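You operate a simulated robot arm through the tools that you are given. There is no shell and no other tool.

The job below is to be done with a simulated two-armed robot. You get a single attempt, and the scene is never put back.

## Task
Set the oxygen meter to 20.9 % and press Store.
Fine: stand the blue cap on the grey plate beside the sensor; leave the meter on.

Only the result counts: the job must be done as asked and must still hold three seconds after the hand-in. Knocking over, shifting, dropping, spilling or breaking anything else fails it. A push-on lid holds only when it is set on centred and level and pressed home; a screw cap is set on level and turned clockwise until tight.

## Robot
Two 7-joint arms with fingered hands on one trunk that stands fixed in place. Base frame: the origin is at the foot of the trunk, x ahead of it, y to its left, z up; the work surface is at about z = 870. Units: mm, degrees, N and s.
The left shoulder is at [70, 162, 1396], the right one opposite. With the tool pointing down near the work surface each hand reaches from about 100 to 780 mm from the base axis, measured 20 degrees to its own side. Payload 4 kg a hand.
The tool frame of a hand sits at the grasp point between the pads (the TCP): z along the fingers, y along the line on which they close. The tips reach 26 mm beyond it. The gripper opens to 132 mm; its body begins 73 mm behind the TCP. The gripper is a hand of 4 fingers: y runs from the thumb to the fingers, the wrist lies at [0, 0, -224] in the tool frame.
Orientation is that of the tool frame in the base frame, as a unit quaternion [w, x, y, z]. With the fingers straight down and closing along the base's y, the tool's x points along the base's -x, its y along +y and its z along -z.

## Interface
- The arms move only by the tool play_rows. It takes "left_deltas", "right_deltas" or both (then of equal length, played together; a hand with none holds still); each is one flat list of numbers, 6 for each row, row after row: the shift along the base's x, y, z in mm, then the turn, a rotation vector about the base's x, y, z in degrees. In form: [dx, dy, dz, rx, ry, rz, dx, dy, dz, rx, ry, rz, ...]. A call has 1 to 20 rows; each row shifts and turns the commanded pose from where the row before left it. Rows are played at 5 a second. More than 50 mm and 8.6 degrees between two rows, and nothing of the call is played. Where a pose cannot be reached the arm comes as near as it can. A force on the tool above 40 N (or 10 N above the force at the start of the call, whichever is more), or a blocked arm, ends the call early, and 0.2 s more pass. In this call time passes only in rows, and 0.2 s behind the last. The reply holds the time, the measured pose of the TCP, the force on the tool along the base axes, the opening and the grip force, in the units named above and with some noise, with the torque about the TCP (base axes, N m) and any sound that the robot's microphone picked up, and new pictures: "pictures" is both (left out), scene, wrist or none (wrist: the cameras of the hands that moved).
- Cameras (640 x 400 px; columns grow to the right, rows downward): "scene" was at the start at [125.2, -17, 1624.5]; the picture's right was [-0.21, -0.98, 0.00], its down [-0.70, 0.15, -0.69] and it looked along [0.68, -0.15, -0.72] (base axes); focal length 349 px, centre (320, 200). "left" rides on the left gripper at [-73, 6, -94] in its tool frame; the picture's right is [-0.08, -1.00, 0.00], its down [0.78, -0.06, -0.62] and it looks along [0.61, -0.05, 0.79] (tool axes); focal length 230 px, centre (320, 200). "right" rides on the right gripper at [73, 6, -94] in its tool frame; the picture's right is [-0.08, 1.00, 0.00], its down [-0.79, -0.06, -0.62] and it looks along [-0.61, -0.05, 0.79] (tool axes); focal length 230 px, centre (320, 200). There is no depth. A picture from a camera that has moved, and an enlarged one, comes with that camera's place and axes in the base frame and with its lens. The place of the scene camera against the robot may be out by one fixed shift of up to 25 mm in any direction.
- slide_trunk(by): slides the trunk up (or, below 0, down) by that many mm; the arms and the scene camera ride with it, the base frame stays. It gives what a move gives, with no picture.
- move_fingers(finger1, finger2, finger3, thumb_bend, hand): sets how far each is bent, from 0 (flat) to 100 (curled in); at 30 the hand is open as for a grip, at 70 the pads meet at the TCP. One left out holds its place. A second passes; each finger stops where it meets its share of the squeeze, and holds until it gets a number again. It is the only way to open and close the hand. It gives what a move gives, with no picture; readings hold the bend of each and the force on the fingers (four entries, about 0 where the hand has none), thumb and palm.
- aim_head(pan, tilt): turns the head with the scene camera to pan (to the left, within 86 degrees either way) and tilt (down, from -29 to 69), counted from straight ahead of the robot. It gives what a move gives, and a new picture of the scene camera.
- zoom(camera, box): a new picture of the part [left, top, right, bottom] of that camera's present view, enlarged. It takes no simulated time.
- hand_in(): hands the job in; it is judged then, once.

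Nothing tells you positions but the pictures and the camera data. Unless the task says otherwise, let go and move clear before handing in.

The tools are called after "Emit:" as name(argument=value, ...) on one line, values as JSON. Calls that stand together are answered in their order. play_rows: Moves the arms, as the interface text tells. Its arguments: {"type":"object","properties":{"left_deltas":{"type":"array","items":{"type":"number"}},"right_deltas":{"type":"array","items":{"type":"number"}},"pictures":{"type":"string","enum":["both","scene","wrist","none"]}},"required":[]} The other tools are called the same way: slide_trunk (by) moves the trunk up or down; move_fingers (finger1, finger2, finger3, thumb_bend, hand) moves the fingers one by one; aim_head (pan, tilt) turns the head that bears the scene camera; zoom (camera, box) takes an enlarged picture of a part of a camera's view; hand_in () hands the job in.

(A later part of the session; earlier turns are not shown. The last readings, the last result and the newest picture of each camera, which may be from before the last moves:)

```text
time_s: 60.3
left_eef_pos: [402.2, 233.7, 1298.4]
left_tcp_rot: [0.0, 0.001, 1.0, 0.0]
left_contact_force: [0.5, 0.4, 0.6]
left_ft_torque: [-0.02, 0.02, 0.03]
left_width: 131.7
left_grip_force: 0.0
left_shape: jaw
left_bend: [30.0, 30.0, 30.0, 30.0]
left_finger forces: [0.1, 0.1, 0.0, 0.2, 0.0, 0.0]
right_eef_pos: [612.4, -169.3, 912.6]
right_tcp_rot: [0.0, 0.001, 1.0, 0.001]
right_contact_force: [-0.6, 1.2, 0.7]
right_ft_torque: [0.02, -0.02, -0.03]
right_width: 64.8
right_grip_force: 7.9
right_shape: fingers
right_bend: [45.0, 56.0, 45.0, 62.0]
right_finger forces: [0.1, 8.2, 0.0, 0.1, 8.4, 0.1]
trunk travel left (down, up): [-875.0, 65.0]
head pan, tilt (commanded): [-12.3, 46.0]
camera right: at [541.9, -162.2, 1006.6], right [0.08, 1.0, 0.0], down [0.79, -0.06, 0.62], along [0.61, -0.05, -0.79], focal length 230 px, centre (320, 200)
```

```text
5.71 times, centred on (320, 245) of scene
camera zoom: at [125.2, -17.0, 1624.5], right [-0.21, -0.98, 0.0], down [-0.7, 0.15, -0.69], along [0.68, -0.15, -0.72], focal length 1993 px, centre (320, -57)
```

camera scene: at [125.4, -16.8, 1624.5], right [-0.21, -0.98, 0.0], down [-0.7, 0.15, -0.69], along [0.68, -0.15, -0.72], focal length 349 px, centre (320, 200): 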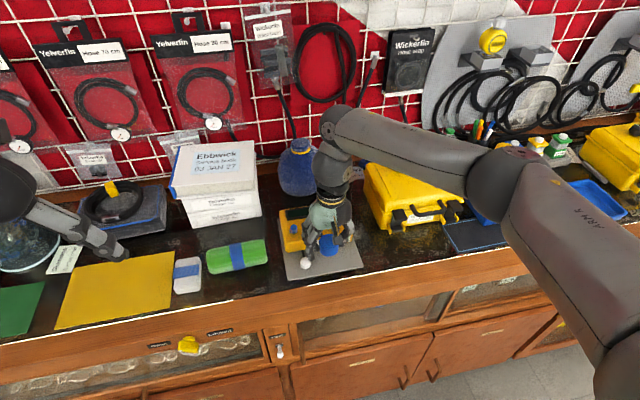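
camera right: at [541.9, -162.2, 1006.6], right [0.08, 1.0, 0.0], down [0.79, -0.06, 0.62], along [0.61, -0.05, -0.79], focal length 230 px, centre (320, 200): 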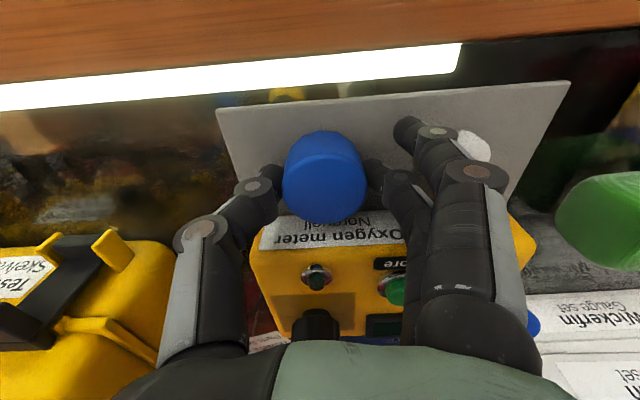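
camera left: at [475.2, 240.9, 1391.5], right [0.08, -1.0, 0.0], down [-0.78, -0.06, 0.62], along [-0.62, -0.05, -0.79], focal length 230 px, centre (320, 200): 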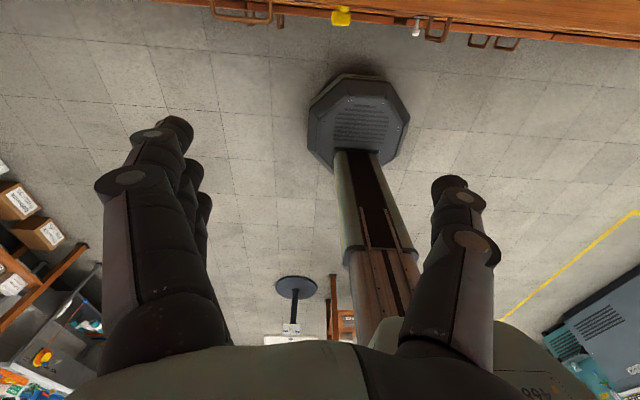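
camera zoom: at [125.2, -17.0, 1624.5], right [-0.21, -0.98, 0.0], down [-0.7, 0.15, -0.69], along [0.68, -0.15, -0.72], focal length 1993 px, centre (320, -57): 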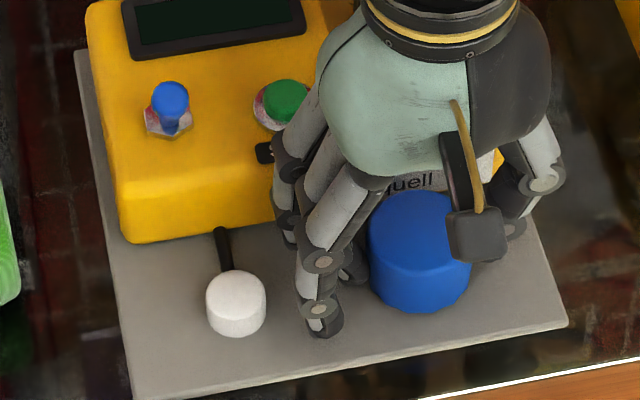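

Just above the plate now. Creeping down until contact.

Emit:
play_rows(right_deltas=[0, 0, -1.5, 0, 0, 0, 0, 0, -1.5, 0, 0, 0, 0, 0, 0, 0, 0, 0], pictures="none")

Emit:
play_rows(right_deltas=[0, 0, -1, 0, 0, 0, 0, 0, 0, 0, 0, 0], pictures="none")

```text
time_s: 61.1
left_eef_pos: [402.5, 233.7, 1298.1]
left_tcp_rot: [0.0, 0.0, 1.0, 0.001]
left_contact_force: [0.1, 0.0, 0.5]
left_ft_torque: [0.02, 0.01, -0.01]
left_width: 131.9
left_grip_force: 0.0
left_shape: jaw
left_bend: [30.0, 30.0, 30.0, 30.0]
left_finger forces: [0.0, 0.0, 0.0, 0.1, 0.0, 0.0]
right_eef_pos: [612.1, -168.3, 910.7]
right_tcp_rot: [-0.001, 0.0, 1.0, 0.0]
right_contact_force: [-0.1, -0.6, 0.4]
right_ft_torque: [0.0, 0.02, 0.0]
right_width: 64.5
right_grip_force: 8.8
right_shape: fingers
right_bend: [45.0, 56.0, 45.0, 62.0]
right_finger forces: [0.0, 8.2, 0.1, 0.0, 8.4, 0.1]
trunk travel left (down, up): [-875.0, 65.0]
head pan, tilt (commanded): [-12.3, 46.0]
```

```text
time_s: 61.7
left_eef_pos: [402.7, 233.7, 1299.1]
left_tcp_rot: [0.0, 0.0, 1.0, 0.0]
left_contact_force: [0.2, 0.3, -0.1]
left_ft_torque: [0.02, -0.03, 0.0]
left_width: 132.1
left_grip_force: 0.0
left_shape: jaw
left_bend: [30.0, 30.0, 30.0, 30.0]
left_finger forces: [0.0, 0.0, 0.0, 0.1, 0.0, 0.0]
right_eef_pos: [612.5, -167.3, 910.4]
right_tcp_rot: [0.001, 0.0, 1.0, 0.0]
right_contact_force: [0.3, -0.8, 0.9]
right_ft_torque: [0.0, 0.0, -0.01]
right_width: 64.6
right_grip_force: 8.4
right_shape: fingers
right_bend: [45.0, 56.0, 45.0, 62.0]
right_finger forces: [0.0, 8.3, 0.1, 0.0, 8.7, 0.0]
trunk travel left (down, up): [-875.0, 65.0]
head pan, tilt (commanded): [-12.3, 46.0]
```

Emit:
play_rows(right_deltas=[0, 0, -1.5, 0, 0, 0, 0, 0, 0, 0, 0, 0], pictures="none")

Emit:
play_rows(right_deltas=[0, 0, -1, 0, 0, 0, 0, 0, 0, 0, 0, 0], pictures="none")

Emit:
zoom(camera="right", box=[240, 110, 400, 230])

Emit:
zoom(camera="scene", box=[310, 230, 370, 275])

```text
time_s: 62.3
left_eef_pos: [400.8, 233.5, 1298.0]
left_tcp_rot: [0.001, 0.0, 1.0, 0.0]
left_contact_force: [0.0, 0.5, -0.7]
left_ft_torque: [-0.01, -0.01, 0.0]
left_width: 131.9
left_grip_force: 0.1
left_shape: jaw
left_bend: [30.0, 30.0, 30.0, 30.0]
left_finger forces: [0.0, 0.1, 0.0, 0.0, 0.0, 0.0]
right_eef_pos: [612.6, -166.8, 907.5]
right_tcp_rot: [0.001, 0.0, 1.0, 0.0]
right_contact_force: [-1.0, -0.9, 8.5]
right_ft_torque: [0.2, 0.07, 0.01]
right_width: 65.0
right_grip_force: 11.1
right_shape: fingers
right_bend: [45.0, 58.0, 45.0, 62.0]
right_finger forces: [0.3, 12.0, 0.0, 0.0, 9.7, 0.0]
trunk travel left (down, up): [-875.0, 65.0]
head pan, tilt (commanded): [-12.3, 46.0]
```

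```text
time_s: 62.9
left_eef_pos: [400.4, 233.9, 1299.4]
left_tcp_rot: [0.001, 0.0, 1.0, 0.0]
left_contact_force: [-0.7, -0.2, 0.8]
left_ft_torque: [-0.01, 0.01, 0.01]
left_width: 131.8
left_grip_force: 0.0
left_shape: jaw
left_bend: [30.0, 30.0, 30.0, 30.0]
left_finger forces: [0.0, 0.0, 0.0, 0.1, 0.0, 0.0]
right_eef_pos: [612.1, -167.6, 907.3]
right_tcp_rot: [0.001, 0.0, 1.0, 0.0]
right_contact_force: [-1.1, -1.2, 15.1]
right_ft_torque: [0.47, 0.1, 0.01]
right_width: 64.8
right_grip_force: 14.0
right_shape: fingers
right_bend: [45.0, 58.0, 45.0, 62.0]
right_finger forces: [4.0, 14.3, 0.2, 0.0, 9.8, 0.0]
trunk travel left (down, up): [-875.0, 65.0]
head pan, tilt (commanded): [-12.3, 46.0]
```

```text
3.33 times, centred on (320, 170) of right
camera zoom: at [540.8, -161.2, 1002.1], right [0.08, 1.0, 0.0], down [0.78, -0.06, 0.62], along [0.62, -0.05, -0.79], focal length 767 px, centre (320, 300)
```

zoom: 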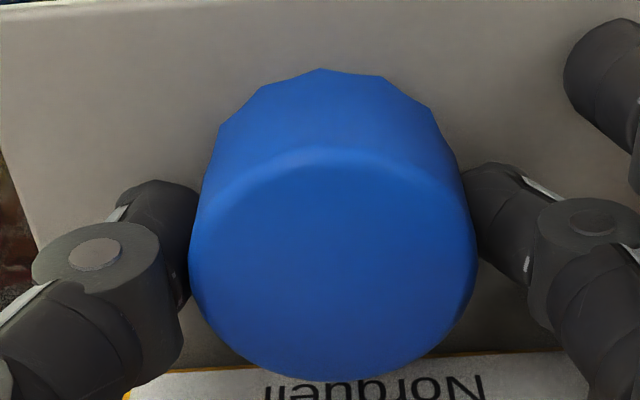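

```text
8.89 times, centred on (340, 252) of scene
camera zoom: at [122.9, -16.8, 1624.8], right [-0.21, -0.98, 0.0], down [-0.7, 0.15, -0.7], along [0.68, -0.15, -0.72], focal length 3101 px, centre (142, -267)
```

zoom: 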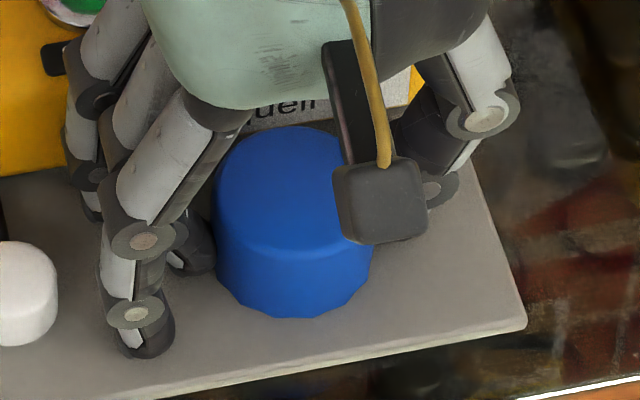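

Contact with the plate is felt (the fingertips carry some of it). I'll ease up about 1.5 mm to unload and then open.

Emit:
play_rows(right_deltas=[0, 0, 1.5, 0, 0, 0, 0, 0, 0, 0, 0, 0], pictures="none")

```text
time_s: 63.5
left_eef_pos: [400.8, 233.7, 1298.2]
left_tcp_rot: [0.0, -0.001, 1.0, 0.0]
left_contact_force: [0.0, -0.2, 0.3]
left_ft_torque: [0.0, 0.0, 0.02]
left_width: 131.7
left_grip_force: 0.0
left_shape: jaw
left_bend: [30.0, 30.0, 30.0, 30.0]
left_finger forces: [0.0, 0.0, 0.1, 0.1, 0.0, 0.0]
right_eef_pos: [612.1, -167.9, 908.4]
right_tcp_rot: [0.0, -0.001, 1.0, 0.0]
right_contact_force: [0.3, -1.0, 4.8]
right_ft_torque: [0.15, -0.05, -0.01]
right_width: 65.1
right_grip_force: 9.5
right_shape: fingers
right_bend: [45.0, 58.0, 45.0, 62.0]
right_finger forces: [0.1, 10.9, 0.1, 0.0, 9.0, 0.1]
trunk travel left (down, up): [-875.0, 65.0]
head pan, tilt (commanded): [-12.3, 46.0]
```

Only a light load remains, from the cap itself on the plate. Opening the thumb and middle finger.

Emit:
move_fingers(hand="right", finger2=48, thumb_bend=48)

Emit:
zoom(camera="right", box=[200, 80, 440, 230])

Emit:
zoom(camera="scene", box=[270, 210, 370, 280])

```text
time_s: 64.5
left_eef_pos: [401.4, 233.6, 1297.4]
left_tcp_rot: [0.0, -0.001, 1.0, -0.001]
left_contact_force: [0.3, -0.1, -0.4]
left_ft_torque: [-0.02, -0.01, -0.01]
left_width: 131.7
left_grip_force: 0.1
left_shape: jaw
left_bend: [30.0, 30.0, 30.0, 30.0]
left_finger forces: [0.0, 0.0, 0.0, 0.0, 0.1, 0.0]
right_eef_pos: [613.0, -166.9, 909.6]
right_tcp_rot: [0.001, 0.001, 1.0, 0.001]
right_contact_force: [-0.3, 2.0, 7.7]
right_ft_torque: [-0.22, 0.01, -0.04]
right_width: 78.8
right_grip_force: 4.1
right_shape: fingers
right_bend: [45.0, 48.0, 45.0, 49.0]
right_finger forces: [0.0, 0.0, 0.0, 0.1, 7.5, 0.0]
trunk travel left (down, up): [-875.0, 65.0]
head pan, tilt (commanded): [-12.3, 46.0]
```

```text
2.67 times, centred on (320, 155) of right
camera zoom: at [540.8, -160.9, 1003.2], right [0.08, 1.0, 0.0], down [0.78, -0.06, 0.62], along [0.62, -0.05, -0.79], focal length 614 px, centre (320, 320)
```

zoom: 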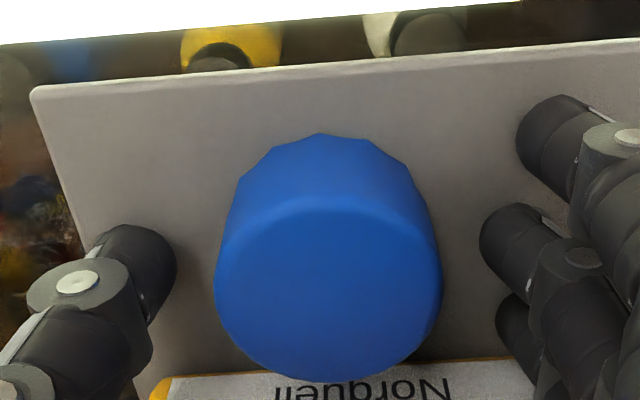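

```text
5.71 times, centred on (320, 245) of scene
camera zoom: at [124.0, -15.9, 1624.6], right [-0.21, -0.98, 0.0], down [-0.7, 0.15, -0.7], along [0.68, -0.15, -0.72], focal length 1993 px, centre (320, -57)
```

zoom: 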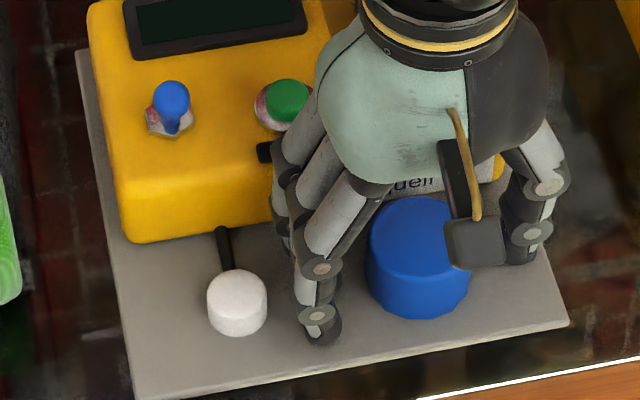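

The cap is released and standing. Lifting straight up to clear.

Emit:
play_rows(right_deltas=[0, 0, 6, 0, 0, 0, 0, 0, 15, 0, 0, 0, 0, 0, 25, 0, 0, 0, 0, 0, 30, 0, 0, 0, -20, 20, 30, 0, 0, 0, -20, 20, 20, 0, 0, 0, 0, 0, 0, 0, 0, 0], pictures="both")

Emit:
zoom(camera="right", box=[200, 80, 440, 230])

Emit:
zoom(camera="scene", box=[270, 210, 370, 280])

```text
time_s: 66.1
left_eef_pos: [403.1, 232.4, 1298.9]
left_tcp_rot: [-0.001, 0.0, 1.0, 0.0]
left_contact_force: [0.7, -0.2, 0.3]
left_ft_torque: [0.01, 0.03, -0.02]
left_width: 132.0
left_grip_force: 0.0
left_shape: jaw
left_bend: [30.0, 30.0, 30.0, 30.0]
left_finger forces: [0.0, 0.0, 0.0, 0.0, 0.0, 0.0]
right_eef_pos: [573.9, -129.1, 1033.5]
right_tcp_rot: [-0.001, 0.001, 1.0, 0.0]
right_contact_force: [-0.6, 0.2, 0.0]
right_ft_torque: [0.02, 0.0, 0.03]
right_width: 81.5
right_grip_force: 0.0
right_shape: fingers
right_bend: [45.0, 48.0, 45.0, 48.0]
right_finger forces: [0.0, 0.0, 0.1, 0.0, 0.0, 0.0]
trunk travel left (down, up): [-875.0, 65.0]
head pan, tilt (commanded): [-12.3, 46.0]
camera scene: at [126.1, -17.7, 1624.4], right [-0.21, -0.98, 0.0], down [-0.7, 0.15, -0.69], along [0.68, -0.15, -0.72], focal length 349 px, centre (320, 200)
camera right: at [502.5, -121.6, 1127.9], right [0.08, 1.0, 0.0], down [0.79, -0.06, 0.62], along [0.61, -0.05, -0.79], focal length 230 px, centre (320, 200)
```

scene: 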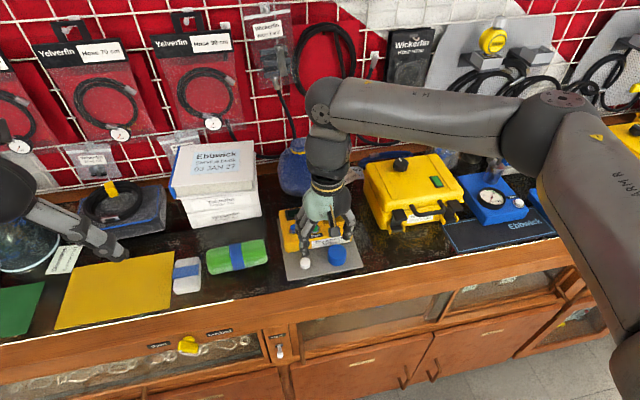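
right: 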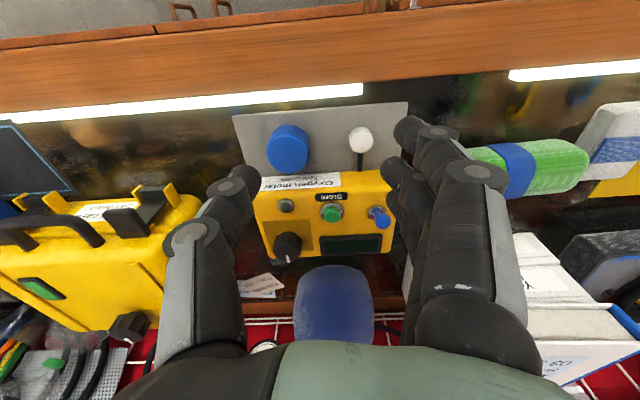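

```text
2.67 times, centred on (320, 155) of right
camera zoom: at [502.5, -121.6, 1127.9], right [0.08, 1.0, 0.0], down [0.79, -0.06, 0.62], along [0.61, -0.05, -0.79], focal length 614 px, centre (320, 320)
```

zoom: 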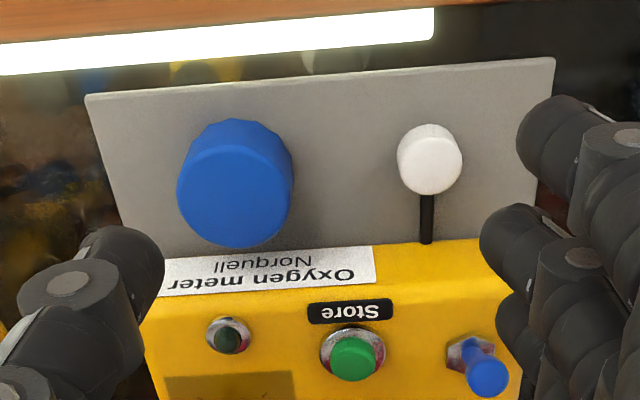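

```text
5.71 times, centred on (320, 245) of scene
camera zoom: at [126.1, -17.7, 1624.4], right [-0.21, -0.98, 0.0], down [-0.7, 0.15, -0.69], along [0.68, -0.15, -0.72], focal length 1993 px, centre (320, -57)
```

zoom: 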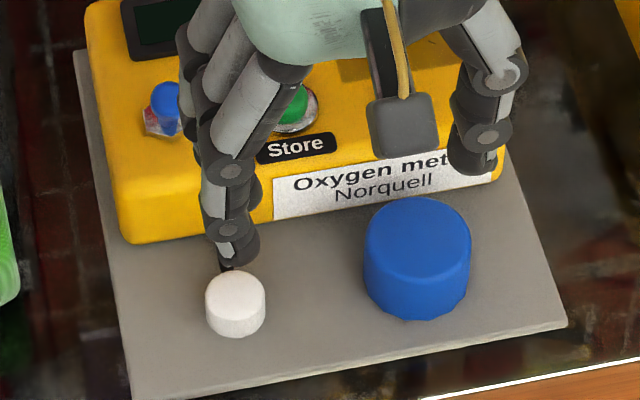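

The cap stands cleanly on the plate about 85 mm beside the sensor. The blue toggle leans towards the robot (base ≈ (688, -70, 920), tip ≈ (672, -70, 947)), so I'll push it away with closed fingertips. First I close the hand.

Emit:
move_fingers(hand="right", finger1=70, finger2=70, finger3=70, thumb_bend=70)

Emit:
play_rows(right_deltas=[10, 20, -10, 0, 0, 0, 10, 20, -10, 0, 0, 0, 10, 19, -10, 0, 0, 0, 0, 0, 0, 0, 0, 0], pictures="both")

Emit:
zoom(camera="scene", box=[260, 180, 360, 270])

```text
time_s: 67.1
left_eef_pos: [401.4, 233.9, 1298.4]
left_tcp_rot: [0.0, 0.0, 1.0, 0.0]
left_contact_force: [1.3, 0.7, -0.1]
left_ft_torque: [-0.01, -0.02, 0.0]
left_width: 131.7
left_grip_force: 0.1
left_shape: jaw
left_bend: [30.0, 30.0, 30.0, 30.0]
left_finger forces: [0.0, 0.1, 0.0, 0.0, 0.0, 0.0]
right_eef_pos: [574.1, -127.3, 1034.2]
right_tcp_rot: [0.0, 0.0, 1.0, 0.001]
right_contact_force: [-0.3, 1.2, 0.4]
right_ft_torque: [-0.01, 0.02, -0.01]
right_width: 14.4
right_grip_force: 0.0
right_shape: fingers
right_bend: [70.0, 70.0, 70.0, 70.0]
right_finger forces: [0.0, 0.1, 0.0, 0.0, 0.0, 0.0]
trunk travel left (down, up): [-875.0, 65.0]
head pan, tilt (commanded): [-12.3, 46.0]
```

```text
time_s: 68.1
left_eef_pos: [402.2, 233.5, 1298.5]
left_tcp_rot: [0.0, 0.001, 1.0, 0.0]
left_contact_force: [-0.2, -0.5, 0.4]
left_ft_torque: [-0.03, -0.01, -0.01]
left_width: 132.0
left_grip_force: 0.1
left_shape: jaw
left_bend: [30.0, 30.0, 30.0, 30.0]
left_finger forces: [0.1, 0.1, 0.0, 0.0, 0.0, 0.0]
right_eef_pos: [605.3, -70.2, 1002.6]
right_tcp_rot: [0.0, 0.0, 1.0, 0.001]
right_contact_force: [0.2, 1.4, -0.8]
right_ft_torque: [0.02, -0.03, 0.0]
right_width: 14.2
right_grip_force: 0.1
right_shape: fingers
right_bend: [70.0, 70.0, 70.0, 70.0]
right_finger forces: [0.0, 0.1, 0.0, 0.0, 0.0, 0.1]
trunk travel left (down, up): [-875.0, 65.0]
head pan, tilt (commanded): [-12.3, 46.0]
camera scene: at [125.1, -17.4, 1624.5], right [-0.21, -0.98, 0.0], down [-0.7, 0.15, -0.69], along [0.68, -0.15, -0.72], focal length 349 px, centre (320, 200)
camera right: at [533.0, -63.3, 1097.2], right [0.08, 1.0, 0.0], down [0.79, -0.06, 0.62], along [0.61, -0.05, -0.79], focal length 230 px, centre (320, 200)
```

scene: 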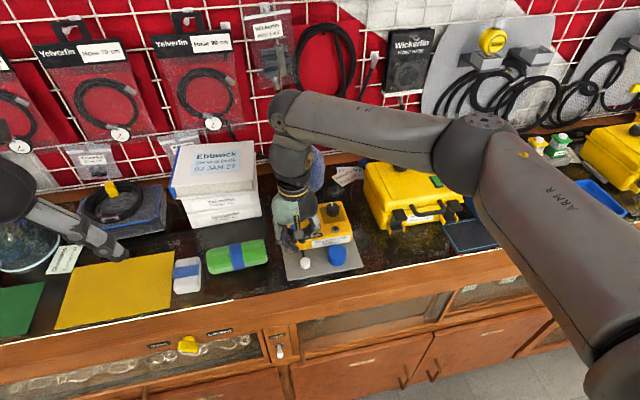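
right: 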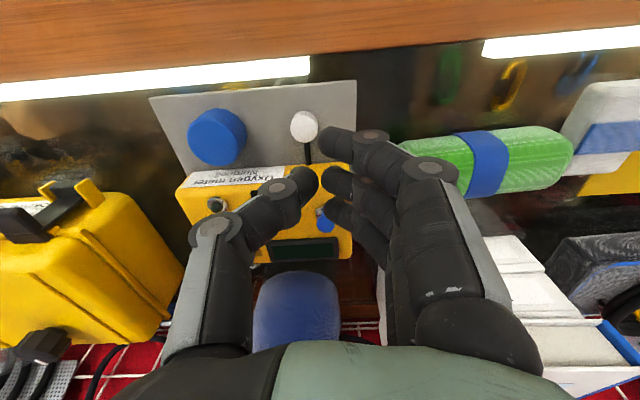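

```text
4.44 times, centred on (310, 225) of scene
camera zoom: at [125.1, -17.4, 1624.5], right [-0.21, -0.98, 0.0], down [-0.7, 0.15, -0.69], along [0.68, -0.15, -0.72], focal length 1550 px, centre (364, 89)
```

zoom: 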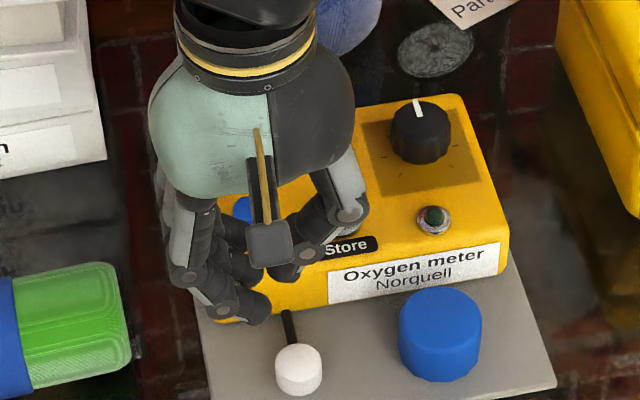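

Fingers are spaced about 25 mm apart in x, so finger 3 leads. I'll go down to tip height ≈ 932 just in front of the toggle and then push forward.

Emit:
play_rows(right_deltas=[0, -3, -14, 0, 0, 0, 1, -3, -14, 0, 0, 0, 0, -1, -14, 0, 0, 0, 0, 0, 0, 0, 0, 0], pictures="wrist")

Emit:
zoom(camera="right", box=[240, 120, 400, 280])

Emit:
zoom(camera="scene", box=[260, 190, 340, 260])

```text
time_s: 69.1
left_eef_pos: [401.7, 233.4, 1299.1]
left_tcp_rot: [0.0, 0.0, 1.0, 0.0]
left_contact_force: [0.0, 0.0, -1.0]
left_ft_torque: [0.0, -0.03, -0.02]
left_width: 132.1
left_grip_force: 0.1
left_shape: jaw
left_bend: [30.0, 30.0, 30.0, 30.0]
left_finger forces: [0.0, 0.1, 0.1, 0.0, 0.0, 0.1]
right_eef_pos: [604.1, -77.6, 962.1]
right_tcp_rot: [-0.001, 0.0, 1.0, 0.0]
right_contact_force: [0.2, -0.5, 0.3]
right_ft_torque: [0.0, -0.01, 0.02]
right_width: 14.4
right_grip_force: 0.2
right_shape: fingers
right_bend: [70.0, 70.0, 70.0, 70.0]
right_finger forces: [0.0, 0.0, 0.0, 0.0, 0.1, 0.1]
trunk travel left (down, up): [-875.0, 65.0]
head pan, tilt (commanded): [-12.3, 46.0]
camera right: at [532.6, -70.5, 1056.7], right [0.08, 1.0, 0.0], down [0.78, -0.06, 0.62], along [0.61, -0.05, -0.79], focal length 230 px, centre (320, 200)
```

right: 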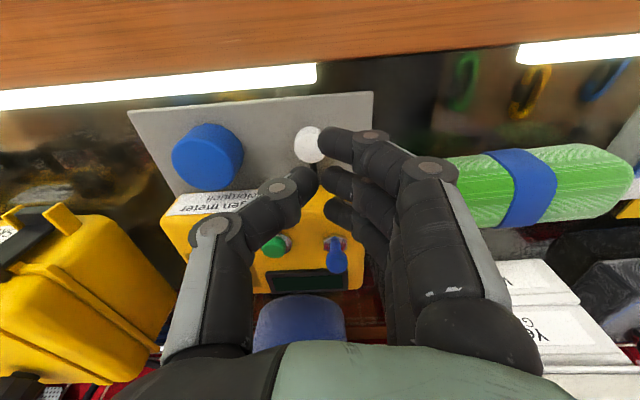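

```text
2.50 times, centred on (320, 200) of right
camera zoom: at [532.6, -70.5, 1056.7], right [0.08, 1.0, 0.0], down [0.78, -0.06, 0.62], along [0.61, -0.05, -0.79], focal length 575 px, centre (320, 200)
```

zoom: 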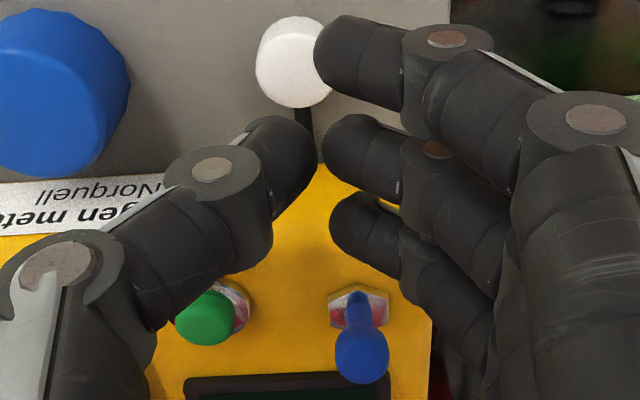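

```text
5.71 times, centred on (300, 225) of scene
camera zoom: at [125.2, -16.7, 1624.5], right [-0.21, -0.98, 0.0], down [-0.7, 0.15, -0.69], along [0.68, -0.15, -0.72], focal length 1993 px, centre (434, 57)
```

zoom: 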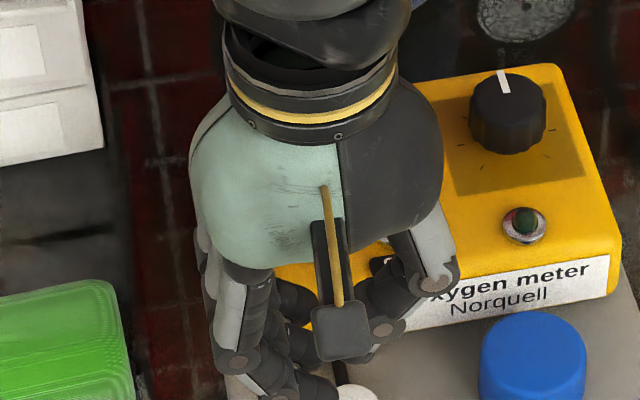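

Finger 3 is lined up with the toggle in y. Pushing forward.

Emit:
play_rows(right_deltas=[6, 0, 0, 0, 0, 0, 6, 0, 0, 0, 0, 0, 5, 0, 0, 0, 0, 0, 5, 0, 0, 0, 0, 0, 5, 0, 0, 0, 0, 0, 0, 0, 0, 0, 0, 0], pictures="wrist")

Emit:
zoom(camera="right", box=[240, 120, 400, 280])

```text
time_s: 70.5
left_eef_pos: [402.0, 233.0, 1298.7]
left_tcp_rot: [0.0, 0.0, 1.0, 0.0]
left_contact_force: [0.6, 0.7, 0.3]
left_ft_torque: [0.0, 0.0, 0.0]
left_width: 131.9
left_grip_force: 0.0
left_shape: jaw
left_bend: [30.0, 30.0, 30.0, 30.0]
left_finger forces: [0.1, 0.1, 0.1, 0.0, 0.0, 0.1]
right_eef_pos: [630.4, -76.3, 961.7]
right_tcp_rot: [0.0, 0.0, 1.0, 0.0]
right_contact_force: [-0.7, 0.2, 0.0]
right_ft_torque: [0.02, 0.03, 0.01]
right_width: 14.4
right_grip_force: 0.0
right_shape: fingers
right_bend: [70.0, 70.0, 70.0, 70.0]
right_finger forces: [0.1, 0.0, 0.1, 0.0, 0.0, 0.0]
trunk travel left (down, up): [-875.0, 65.0]
head pan, tilt (commanded): [-12.3, 46.0]
camera right: at [558.6, -70.2, 1055.3], right [0.08, 1.0, 0.0], down [0.79, -0.06, 0.62], along [0.61, -0.05, -0.79], focal length 230 px, centre (320, 200)
```

right: 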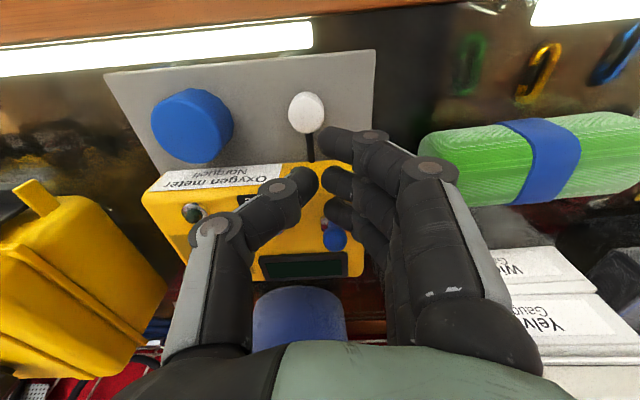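

```text
2.50 times, centred on (320, 200) of right
camera zoom: at [558.6, -70.2, 1055.3], right [0.08, 1.0, 0.0], down [0.79, -0.06, 0.62], along [0.61, -0.05, -0.79], focal length 575 px, centre (320, 200)
```

zoom: 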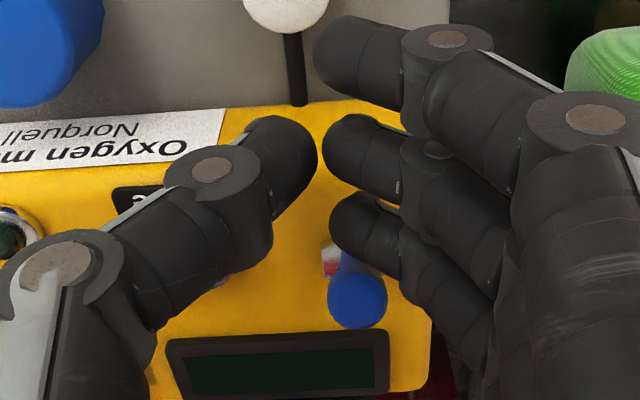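

Nearly touching the toggle tip. Continuing the push in small steps.

Emit:
play_rows(right_deltas=[4, 0, 0, 0, 0, 0, 4, 0, 0, 0, 0, 0, 4, 0, 0, 0, 0, 0, 4, 0, 0, 0, 0, 0, 4, 0, 0, 0, 0, 0, 0, 0, 0, 0, 0, 0], pictures="wrist")

Emit:
zoom(camera="right", box=[240, 120, 400, 280])

```text
time_s: 71.9
left_eef_pos: [402.3, 234.7, 1298.2]
left_tcp_rot: [0.0, 0.0, 1.0, 0.0]
left_contact_force: [0.5, -0.3, 0.6]
left_ft_torque: [0.04, -0.03, -0.02]
left_width: 131.9
left_grip_force: 0.1
left_shape: jaw
left_bend: [30.0, 30.0, 30.0, 30.0]
left_finger forces: [0.0, 0.0, 0.0, 0.0, 0.0, 0.0]
right_eef_pos: [650.9, -76.9, 962.0]
right_tcp_rot: [0.001, 0.0, 1.0, 0.0]
right_contact_force: [-0.4, -0.2, -0.3]
right_ft_torque: [0.01, 0.0, 0.02]
right_width: 14.6
right_grip_force: 0.1
right_shape: fingers
right_bend: [70.0, 70.0, 70.0, 70.0]
right_finger forces: [0.0, 0.0, 0.0, 0.0, 0.0, 0.0]
trunk travel left (down, up): [-875.0, 65.0]
head pan, tilt (commanded): [-12.3, 46.0]
camera right: at [578.4, -69.8, 1056.7], right [0.08, 1.0, 0.0], down [0.78, -0.06, 0.62], along [0.61, -0.05, -0.79], focal length 230 px, centre (320, 200)
```

right: 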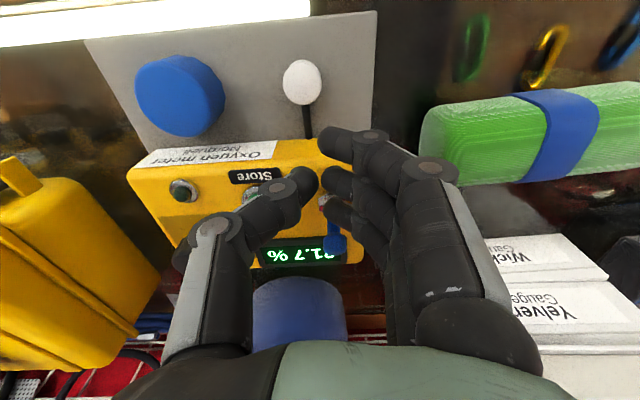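

```text
2.50 times, centred on (320, 200) of right
camera zoom: at [578.4, -69.8, 1056.7], right [0.08, 1.0, 0.0], down [0.78, -0.06, 0.62], along [0.61, -0.05, -0.79], focal length 575 px, centre (320, 200)
```

zoom: 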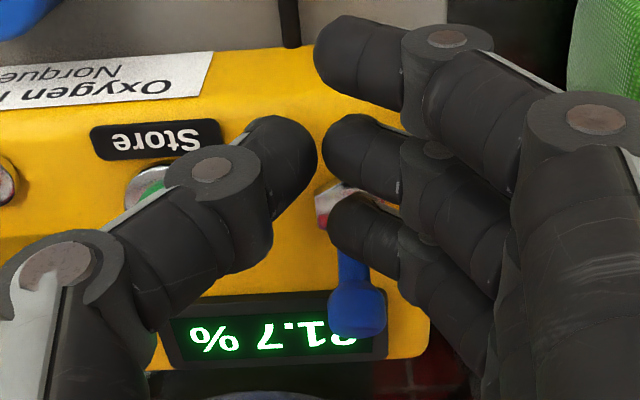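

The toggle flipped and the display lit up, reading something like 21.7 %. Backing off and lifting, then a clear look at the display.

Emit:
play_rows(right_deltas=[-6, 0, 0, 0, 0, 0, -10, 0, 5, 0, 0, 0, -15, 0, 20, 0, 0, 0, -20, -10, 30, 0, 0, 0, -20, -20, 20, 0, 0, 0, -20, -20, 0, 0, 0, 0, 0, 0, 0, 0, 0, 0], pictures="wrist")

Emit:
zoom(camera="right", box=[240, 160, 400, 260])

Emit:
zoom(camera="scene", box=[270, 190, 360, 255])

```text
time_s: 73.5
left_eef_pos: [402.8, 234.2, 1297.6]
left_tcp_rot: [-0.001, 0.0, 1.0, 0.0]
left_contact_force: [-0.2, -0.1, 0.2]
left_ft_torque: [-0.02, 0.03, -0.04]
left_width: 131.6
left_grip_force: 0.1
left_shape: jaw
left_bend: [30.0, 30.0, 30.0, 30.0]
left_finger forces: [0.0, 0.0, 0.0, 0.0, 0.0, 0.0]
right_eef_pos: [559.2, -123.9, 1035.7]
right_tcp_rot: [-0.001, 0.0, 1.0, 0.0]
right_contact_force: [0.5, 0.3, -1.1]
right_ft_torque: [0.01, -0.02, 0.0]
right_width: 14.1
right_grip_force: 0.0
right_shape: fingers
right_bend: [70.0, 70.0, 70.0, 70.0]
right_finger forces: [0.0, 0.1, 0.1, 0.0, 0.0, 0.1]
trunk travel left (down, up): [-875.0, 65.0]
head pan, tilt (commanded): [-12.3, 46.0]
camera right: at [489.3, -117.1, 1129.9], right [0.08, 1.0, 0.0], down [0.79, -0.06, 0.62], along [0.61, -0.05, -0.79], focal length 230 px, centre (320, 200)
```

right: 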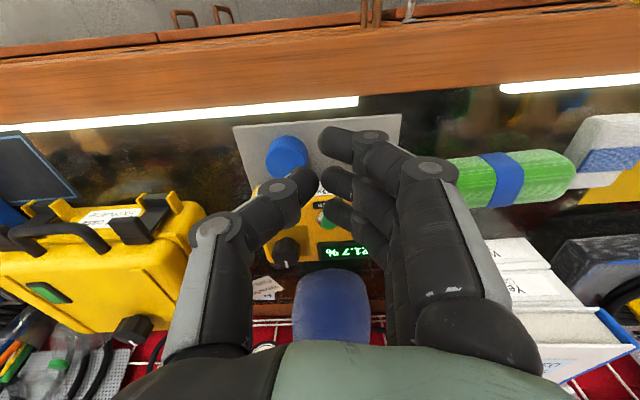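

```text
4.00 times, centred on (320, 210) of right
camera zoom: at [489.3, -117.1, 1129.9], right [0.08, 1.0, 0.0], down [0.79, -0.06, 0.62], along [0.61, -0.05, -0.79], focal length 920 px, centre (320, 160)
```

zoom: 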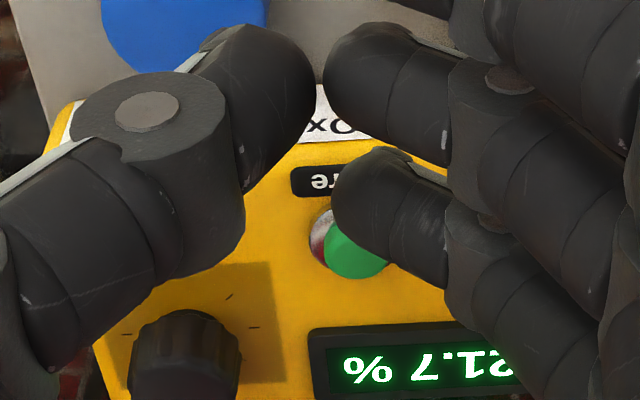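

```text
6.15 times, centred on (315, 222) of scene
camera zoom: at [125.6, -16.1, 1624.5], right [-0.21, -0.98, 0.0], down [-0.7, 0.15, -0.69], along [0.68, -0.15, -0.72], focal length 2147 px, centre (351, 62)
```

zoom: 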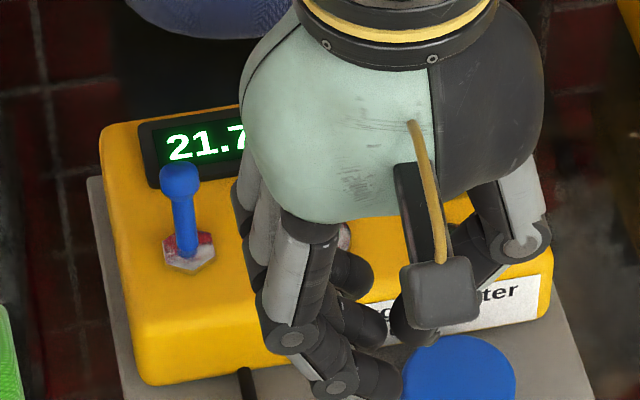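

The display clearly reads 21.7 %, so the knob needs a small turn to reach 20.9. Opening the fingers to view the knob and its scale.

Emit:
move_fingers(hand="right", finger1=50, finger2=50, finger3=50, thumb_bend=50)

Emit:
play_rows(right_deltas=[0, 0, 5, 0, 0, 0, 0, 0, 0, 0, 0, 0], pictures="wrist")

Emit:
zoom(camera="right", box=[250, 170, 410, 270])

Emit:
zoom(camera="scene", box=[270, 190, 360, 255])

```text
time_s: 74.5
left_eef_pos: [401.8, 233.6, 1297.8]
left_tcp_rot: [0.0, 0.001, 1.0, 0.0]
left_contact_force: [-0.1, 0.6, -0.7]
left_ft_torque: [-0.01, 0.02, 0.04]
left_width: 132.0
left_grip_force: 0.0
left_shape: jaw
left_bend: [30.0, 30.0, 30.0, 30.0]
left_finger forces: [0.0, 0.0, 0.1, 0.0, 0.1, 0.0]
right_eef_pos: [560.4, -124.2, 1036.0]
right_tcp_rot: [0.0, 0.0, 1.0, 0.0]
right_contact_force: [0.2, -0.6, 0.5]
right_ft_torque: [-0.01, -0.01, 0.02]
right_width: 69.8
right_grip_force: 0.1
right_shape: fingers
right_bend: [50.0, 50.0, 50.0, 50.0]
right_finger forces: [0.1, 0.0, 0.0, 0.1, 0.1, 0.0]
trunk travel left (down, up): [-875.0, 65.0]
head pan, tilt (commanded): [-12.3, 46.0]
```

```text
time_s: 75.1
left_eef_pos: [401.9, 234.2, 1298.6]
left_tcp_rot: [0.0, 0.001, 1.0, -0.001]
left_contact_force: [-0.3, -0.1, 0.5]
left_ft_torque: [0.0, 0.03, -0.01]
left_width: 131.7
left_grip_force: 0.0
left_shape: jaw
left_bend: [30.0, 30.0, 30.0, 30.0]
left_finger forces: [0.0, 0.0, 0.1, 0.0, 0.1, 0.0]
right_eef_pos: [560.0, -124.8, 1041.5]
right_tcp_rot: [0.0, 0.001, 1.0, 0.001]
right_contact_force: [0.5, 0.6, 0.0]
right_ft_torque: [0.02, -0.02, -0.01]
right_width: 69.8
right_grip_force: 0.0
right_shape: fingers
right_bend: [50.0, 50.0, 50.0, 50.0]
right_finger forces: [0.0, 0.0, 0.0, 0.1, 0.1, 0.0]
trunk travel left (down, up): [-875.0, 65.0]
head pan, tilt (commanded): [-12.3, 46.0]
camera right: at [488.7, -118.4, 1135.5], right [0.08, 1.0, 0.0], down [0.79, -0.06, 0.62], along [0.61, -0.05, -0.79], focal length 230 px, centre (320, 200)
```

right: 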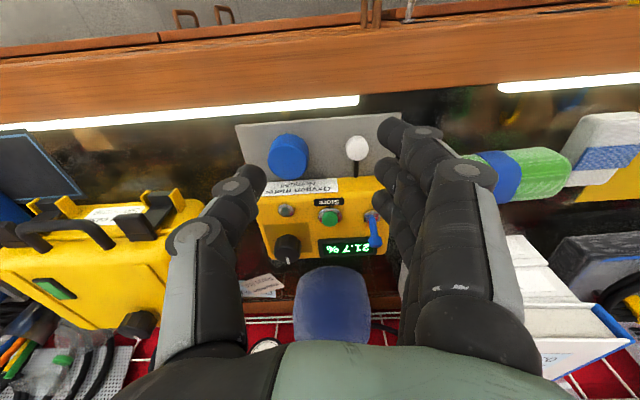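

```text
4.00 times, centred on (330, 220) of right
camera zoom: at [488.7, -118.4, 1135.5], right [0.08, 1.0, 0.0], down [0.79, -0.06, 0.62], along [0.61, -0.05, -0.79], focal length 920 px, centre (280, 120)
```

zoom: 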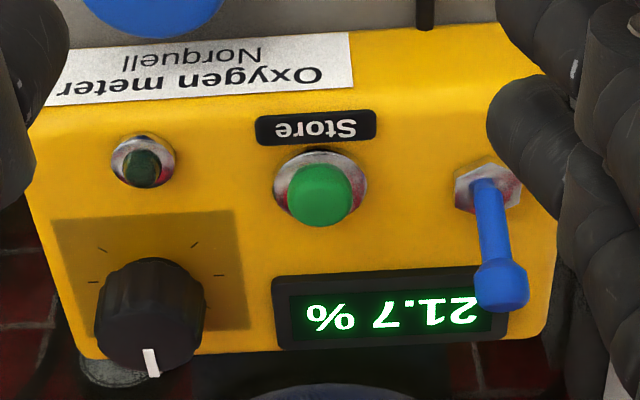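

```text
6.15 times, centred on (315, 222) of scene
camera zoom: at [125.2, -17.2, 1624.5], right [-0.21, -0.98, 0.0], down [-0.7, 0.15, -0.69], along [0.68, -0.15, -0.72], focal length 2147 px, centre (351, 62)
```

zoom: 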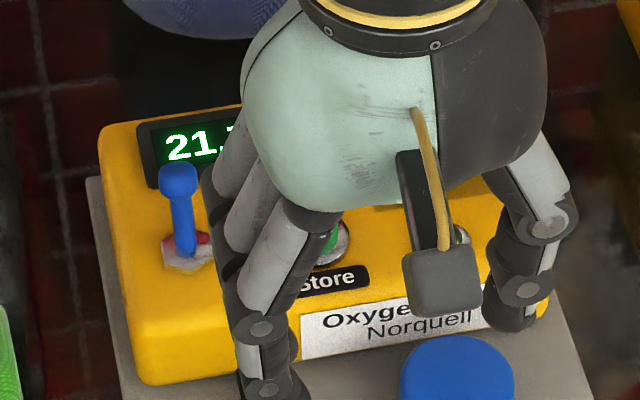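

The display reads 21.7 % and I can read it upside-down from the wrist. Zooming onto the knob for its centre and size.

Emit:
zoom(camera="right", box=[260, 222, 316, 268])

Emit:
play_rows(right_deltas=[0, -25, 0, 0, 0, 0, 0, -25, 0, 0, 0, 0, 0, -25, 0, 0, 0, 0, 0, -25, 0, 0, 0, 0, 0, 0, 0, 0, 0, 0], pictures="wrist")

Emit:
zoom(camera="right", box=[320, 160, 480, 280])

Emit:
zoom(camera="scene", box=[270, 190, 360, 255])

```text
8.70 times, centred on (288, 245) of right
camera zoom: at [488.7, -118.4, 1135.5], right [0.08, 1.0, 0.0], down [0.79, -0.06, 0.62], along [0.61, -0.05, -0.79], focal length 2001 px, centre (598, -191)
```

zoom: 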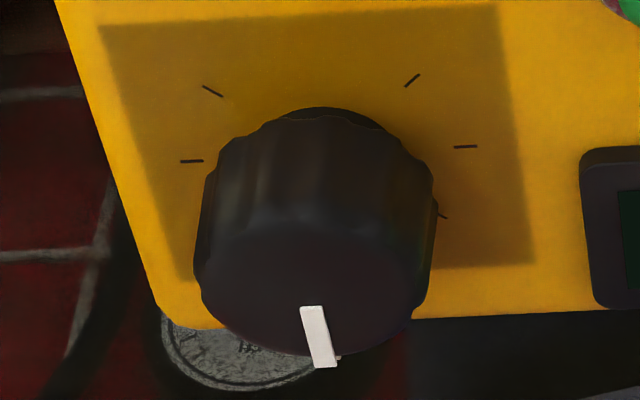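

```text
time_s: 76.3
left_eef_pos: [402.5, 233.8, 1298.3]
left_tcp_rot: [-0.001, 0.0, 1.0, 0.0]
left_contact_force: [0.3, 0.0, 0.1]
left_ft_torque: [0.02, -0.01, 0.03]
left_width: 131.8
left_grip_force: 0.0
left_shape: jaw
left_bend: [30.0, 30.0, 30.0, 30.0]
left_finger forces: [0.1, 0.0, 0.0, 0.0, 0.1, 0.0]
right_eef_pos: [559.0, -225.8, 1041.5]
right_tcp_rot: [0.0, 0.0, 1.0, 0.0]
right_contact_force: [0.0, 0.2, -1.0]
right_ft_torque: [0.02, 0.01, -0.04]
right_width: 69.6
right_grip_force: 0.1
right_shape: fingers
right_bend: [50.0, 50.0, 50.0, 50.0]
right_finger forces: [0.0, 0.1, 0.0, 0.0, 0.0, 0.0]
trunk travel left (down, up): [-875.0, 65.0]
head pan, tilt (commanded): [-12.3, 46.0]
camera right: at [486.9, -219.5, 1135.5], right [0.08, 1.0, 0.0], down [0.79, -0.06, 0.62], along [0.61, -0.05, -0.79], focal length 230 px, centre (320, 200)
```

right: 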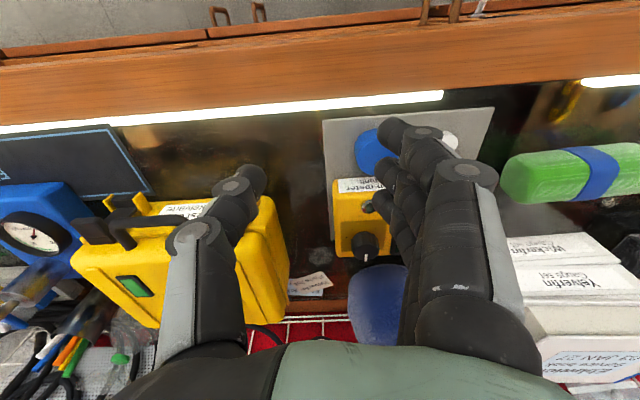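

```text
3.33 times, centred on (400, 220) of right
camera zoom: at [486.9, -219.5, 1135.5], right [0.08, 1.0, 0.0], down [0.79, -0.06, 0.62], along [0.61, -0.05, -0.79], focal length 767 px, centre (53, 133)
```

zoom: 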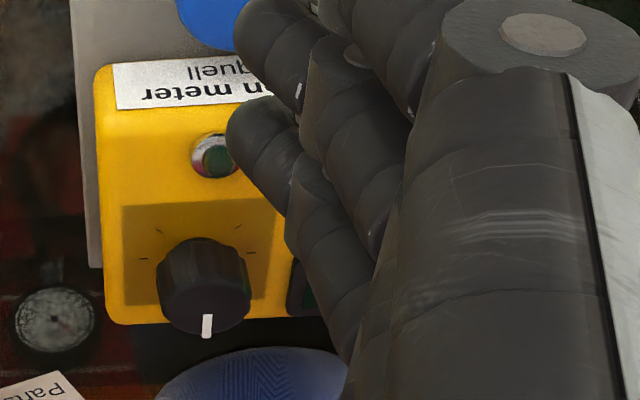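

```text
6.15 times, centred on (315, 222) of scene
camera zoom: at [125.2, -16.8, 1624.5], right [-0.21, -0.98, 0.0], down [-0.7, 0.15, -0.69], along [0.68, -0.15, -0.72], focal length 2147 px, centre (351, 62)
```

zoom: 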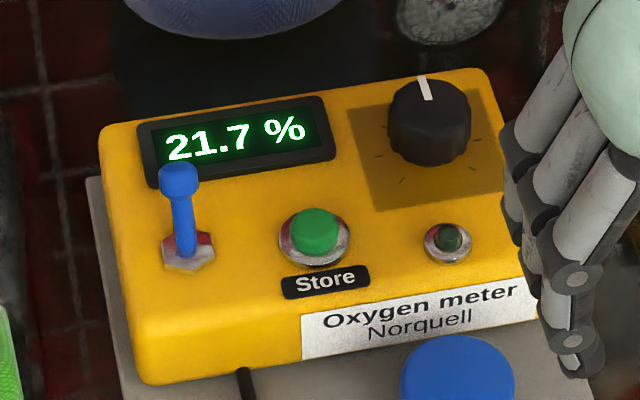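

Knob top centre triangulates to (727, -180, 943), about 35 mm across; the scene camera agrees after its offset. To keep fingers off the display I'll yaw the hand about +80° first, here in free space.

Emit:
play_rows(right_deltas=[0, 0, 2, 0, 0, 8, 0, 0, 2, 0, 0, 8, 0, 0, 2, 0, 0, 8, 0, 0, 2, 0, 0, 8, 0, 0, 2, 0, 0, 8, 0, 0, 0, 0, 0, 8, 0, 0, 0, 0, 0, 8, 0, 0, 0, 0, 0, 8, 0, 0, 0, 0, 0, 8, 0, 0, 0, 0, 0, 8, 0, 0, 0, 0, 0, 0], pictures="both")

```text
time_s: 78.7
left_eef_pos: [402.5, 233.6, 1298.4]
left_tcp_rot: [0.0, 0.0, 1.0, -0.001]
left_contact_force: [0.1, -0.1, 0.3]
left_ft_torque: [0.01, 0.02, 0.0]
left_width: 131.8
left_grip_force: 0.1
left_shape: jaw
left_bend: [30.0, 30.0, 30.0, 30.0]
left_finger forces: [0.0, 0.0, 0.0, 0.1, 0.0, 0.1]
right_eef_pos: [559.5, -226.9, 1051.8]
right_tcp_rot: [0.001, -0.644, 0.765, 0.0]
right_contact_force: [0.1, 0.2, 0.0]
right_ft_torque: [-0.01, -0.05, 0.03]
right_width: 70.0
right_grip_force: 0.0
right_shape: fingers
right_bend: [50.0, 50.0, 50.0, 50.0]
right_finger forces: [0.1, 0.1, 0.0, 0.0, 0.1, 0.1]
trunk travel left (down, up): [-875.0, 65.0]
head pan, tilt (commanded): [-12.3, 46.0]
camera scene: at [125.2, -17.1, 1624.5], right [-0.21, -0.98, 0.0], down [-0.7, 0.15, -0.69], along [0.68, -0.15, -0.72], focal length 349 px, centre (320, 200)
camera right: at [542.0, -297.0, 1145.8], right [-0.97, 0.25, 0.0], down [0.2, 0.76, 0.62], along [0.15, 0.6, -0.79], focal length 230 px, centre (320, 200)
```

scene: 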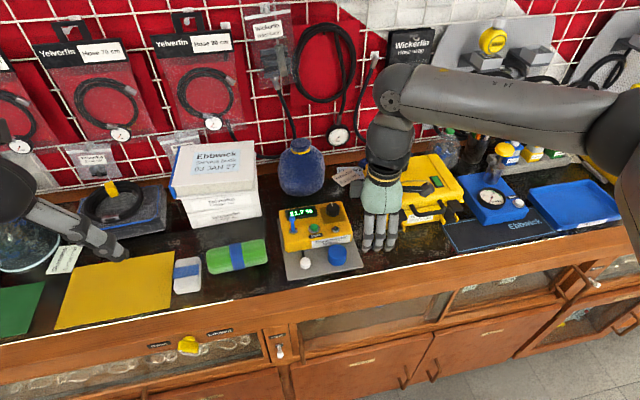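
right: 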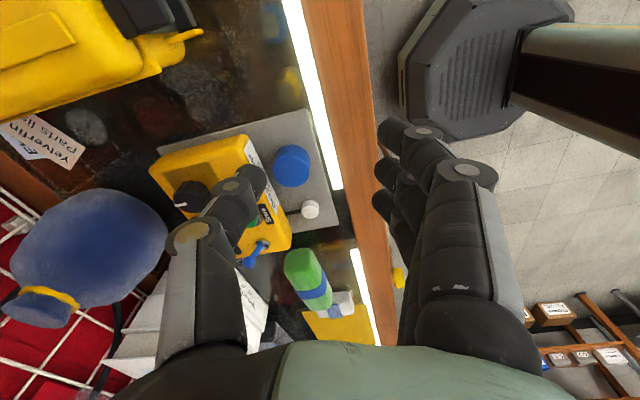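

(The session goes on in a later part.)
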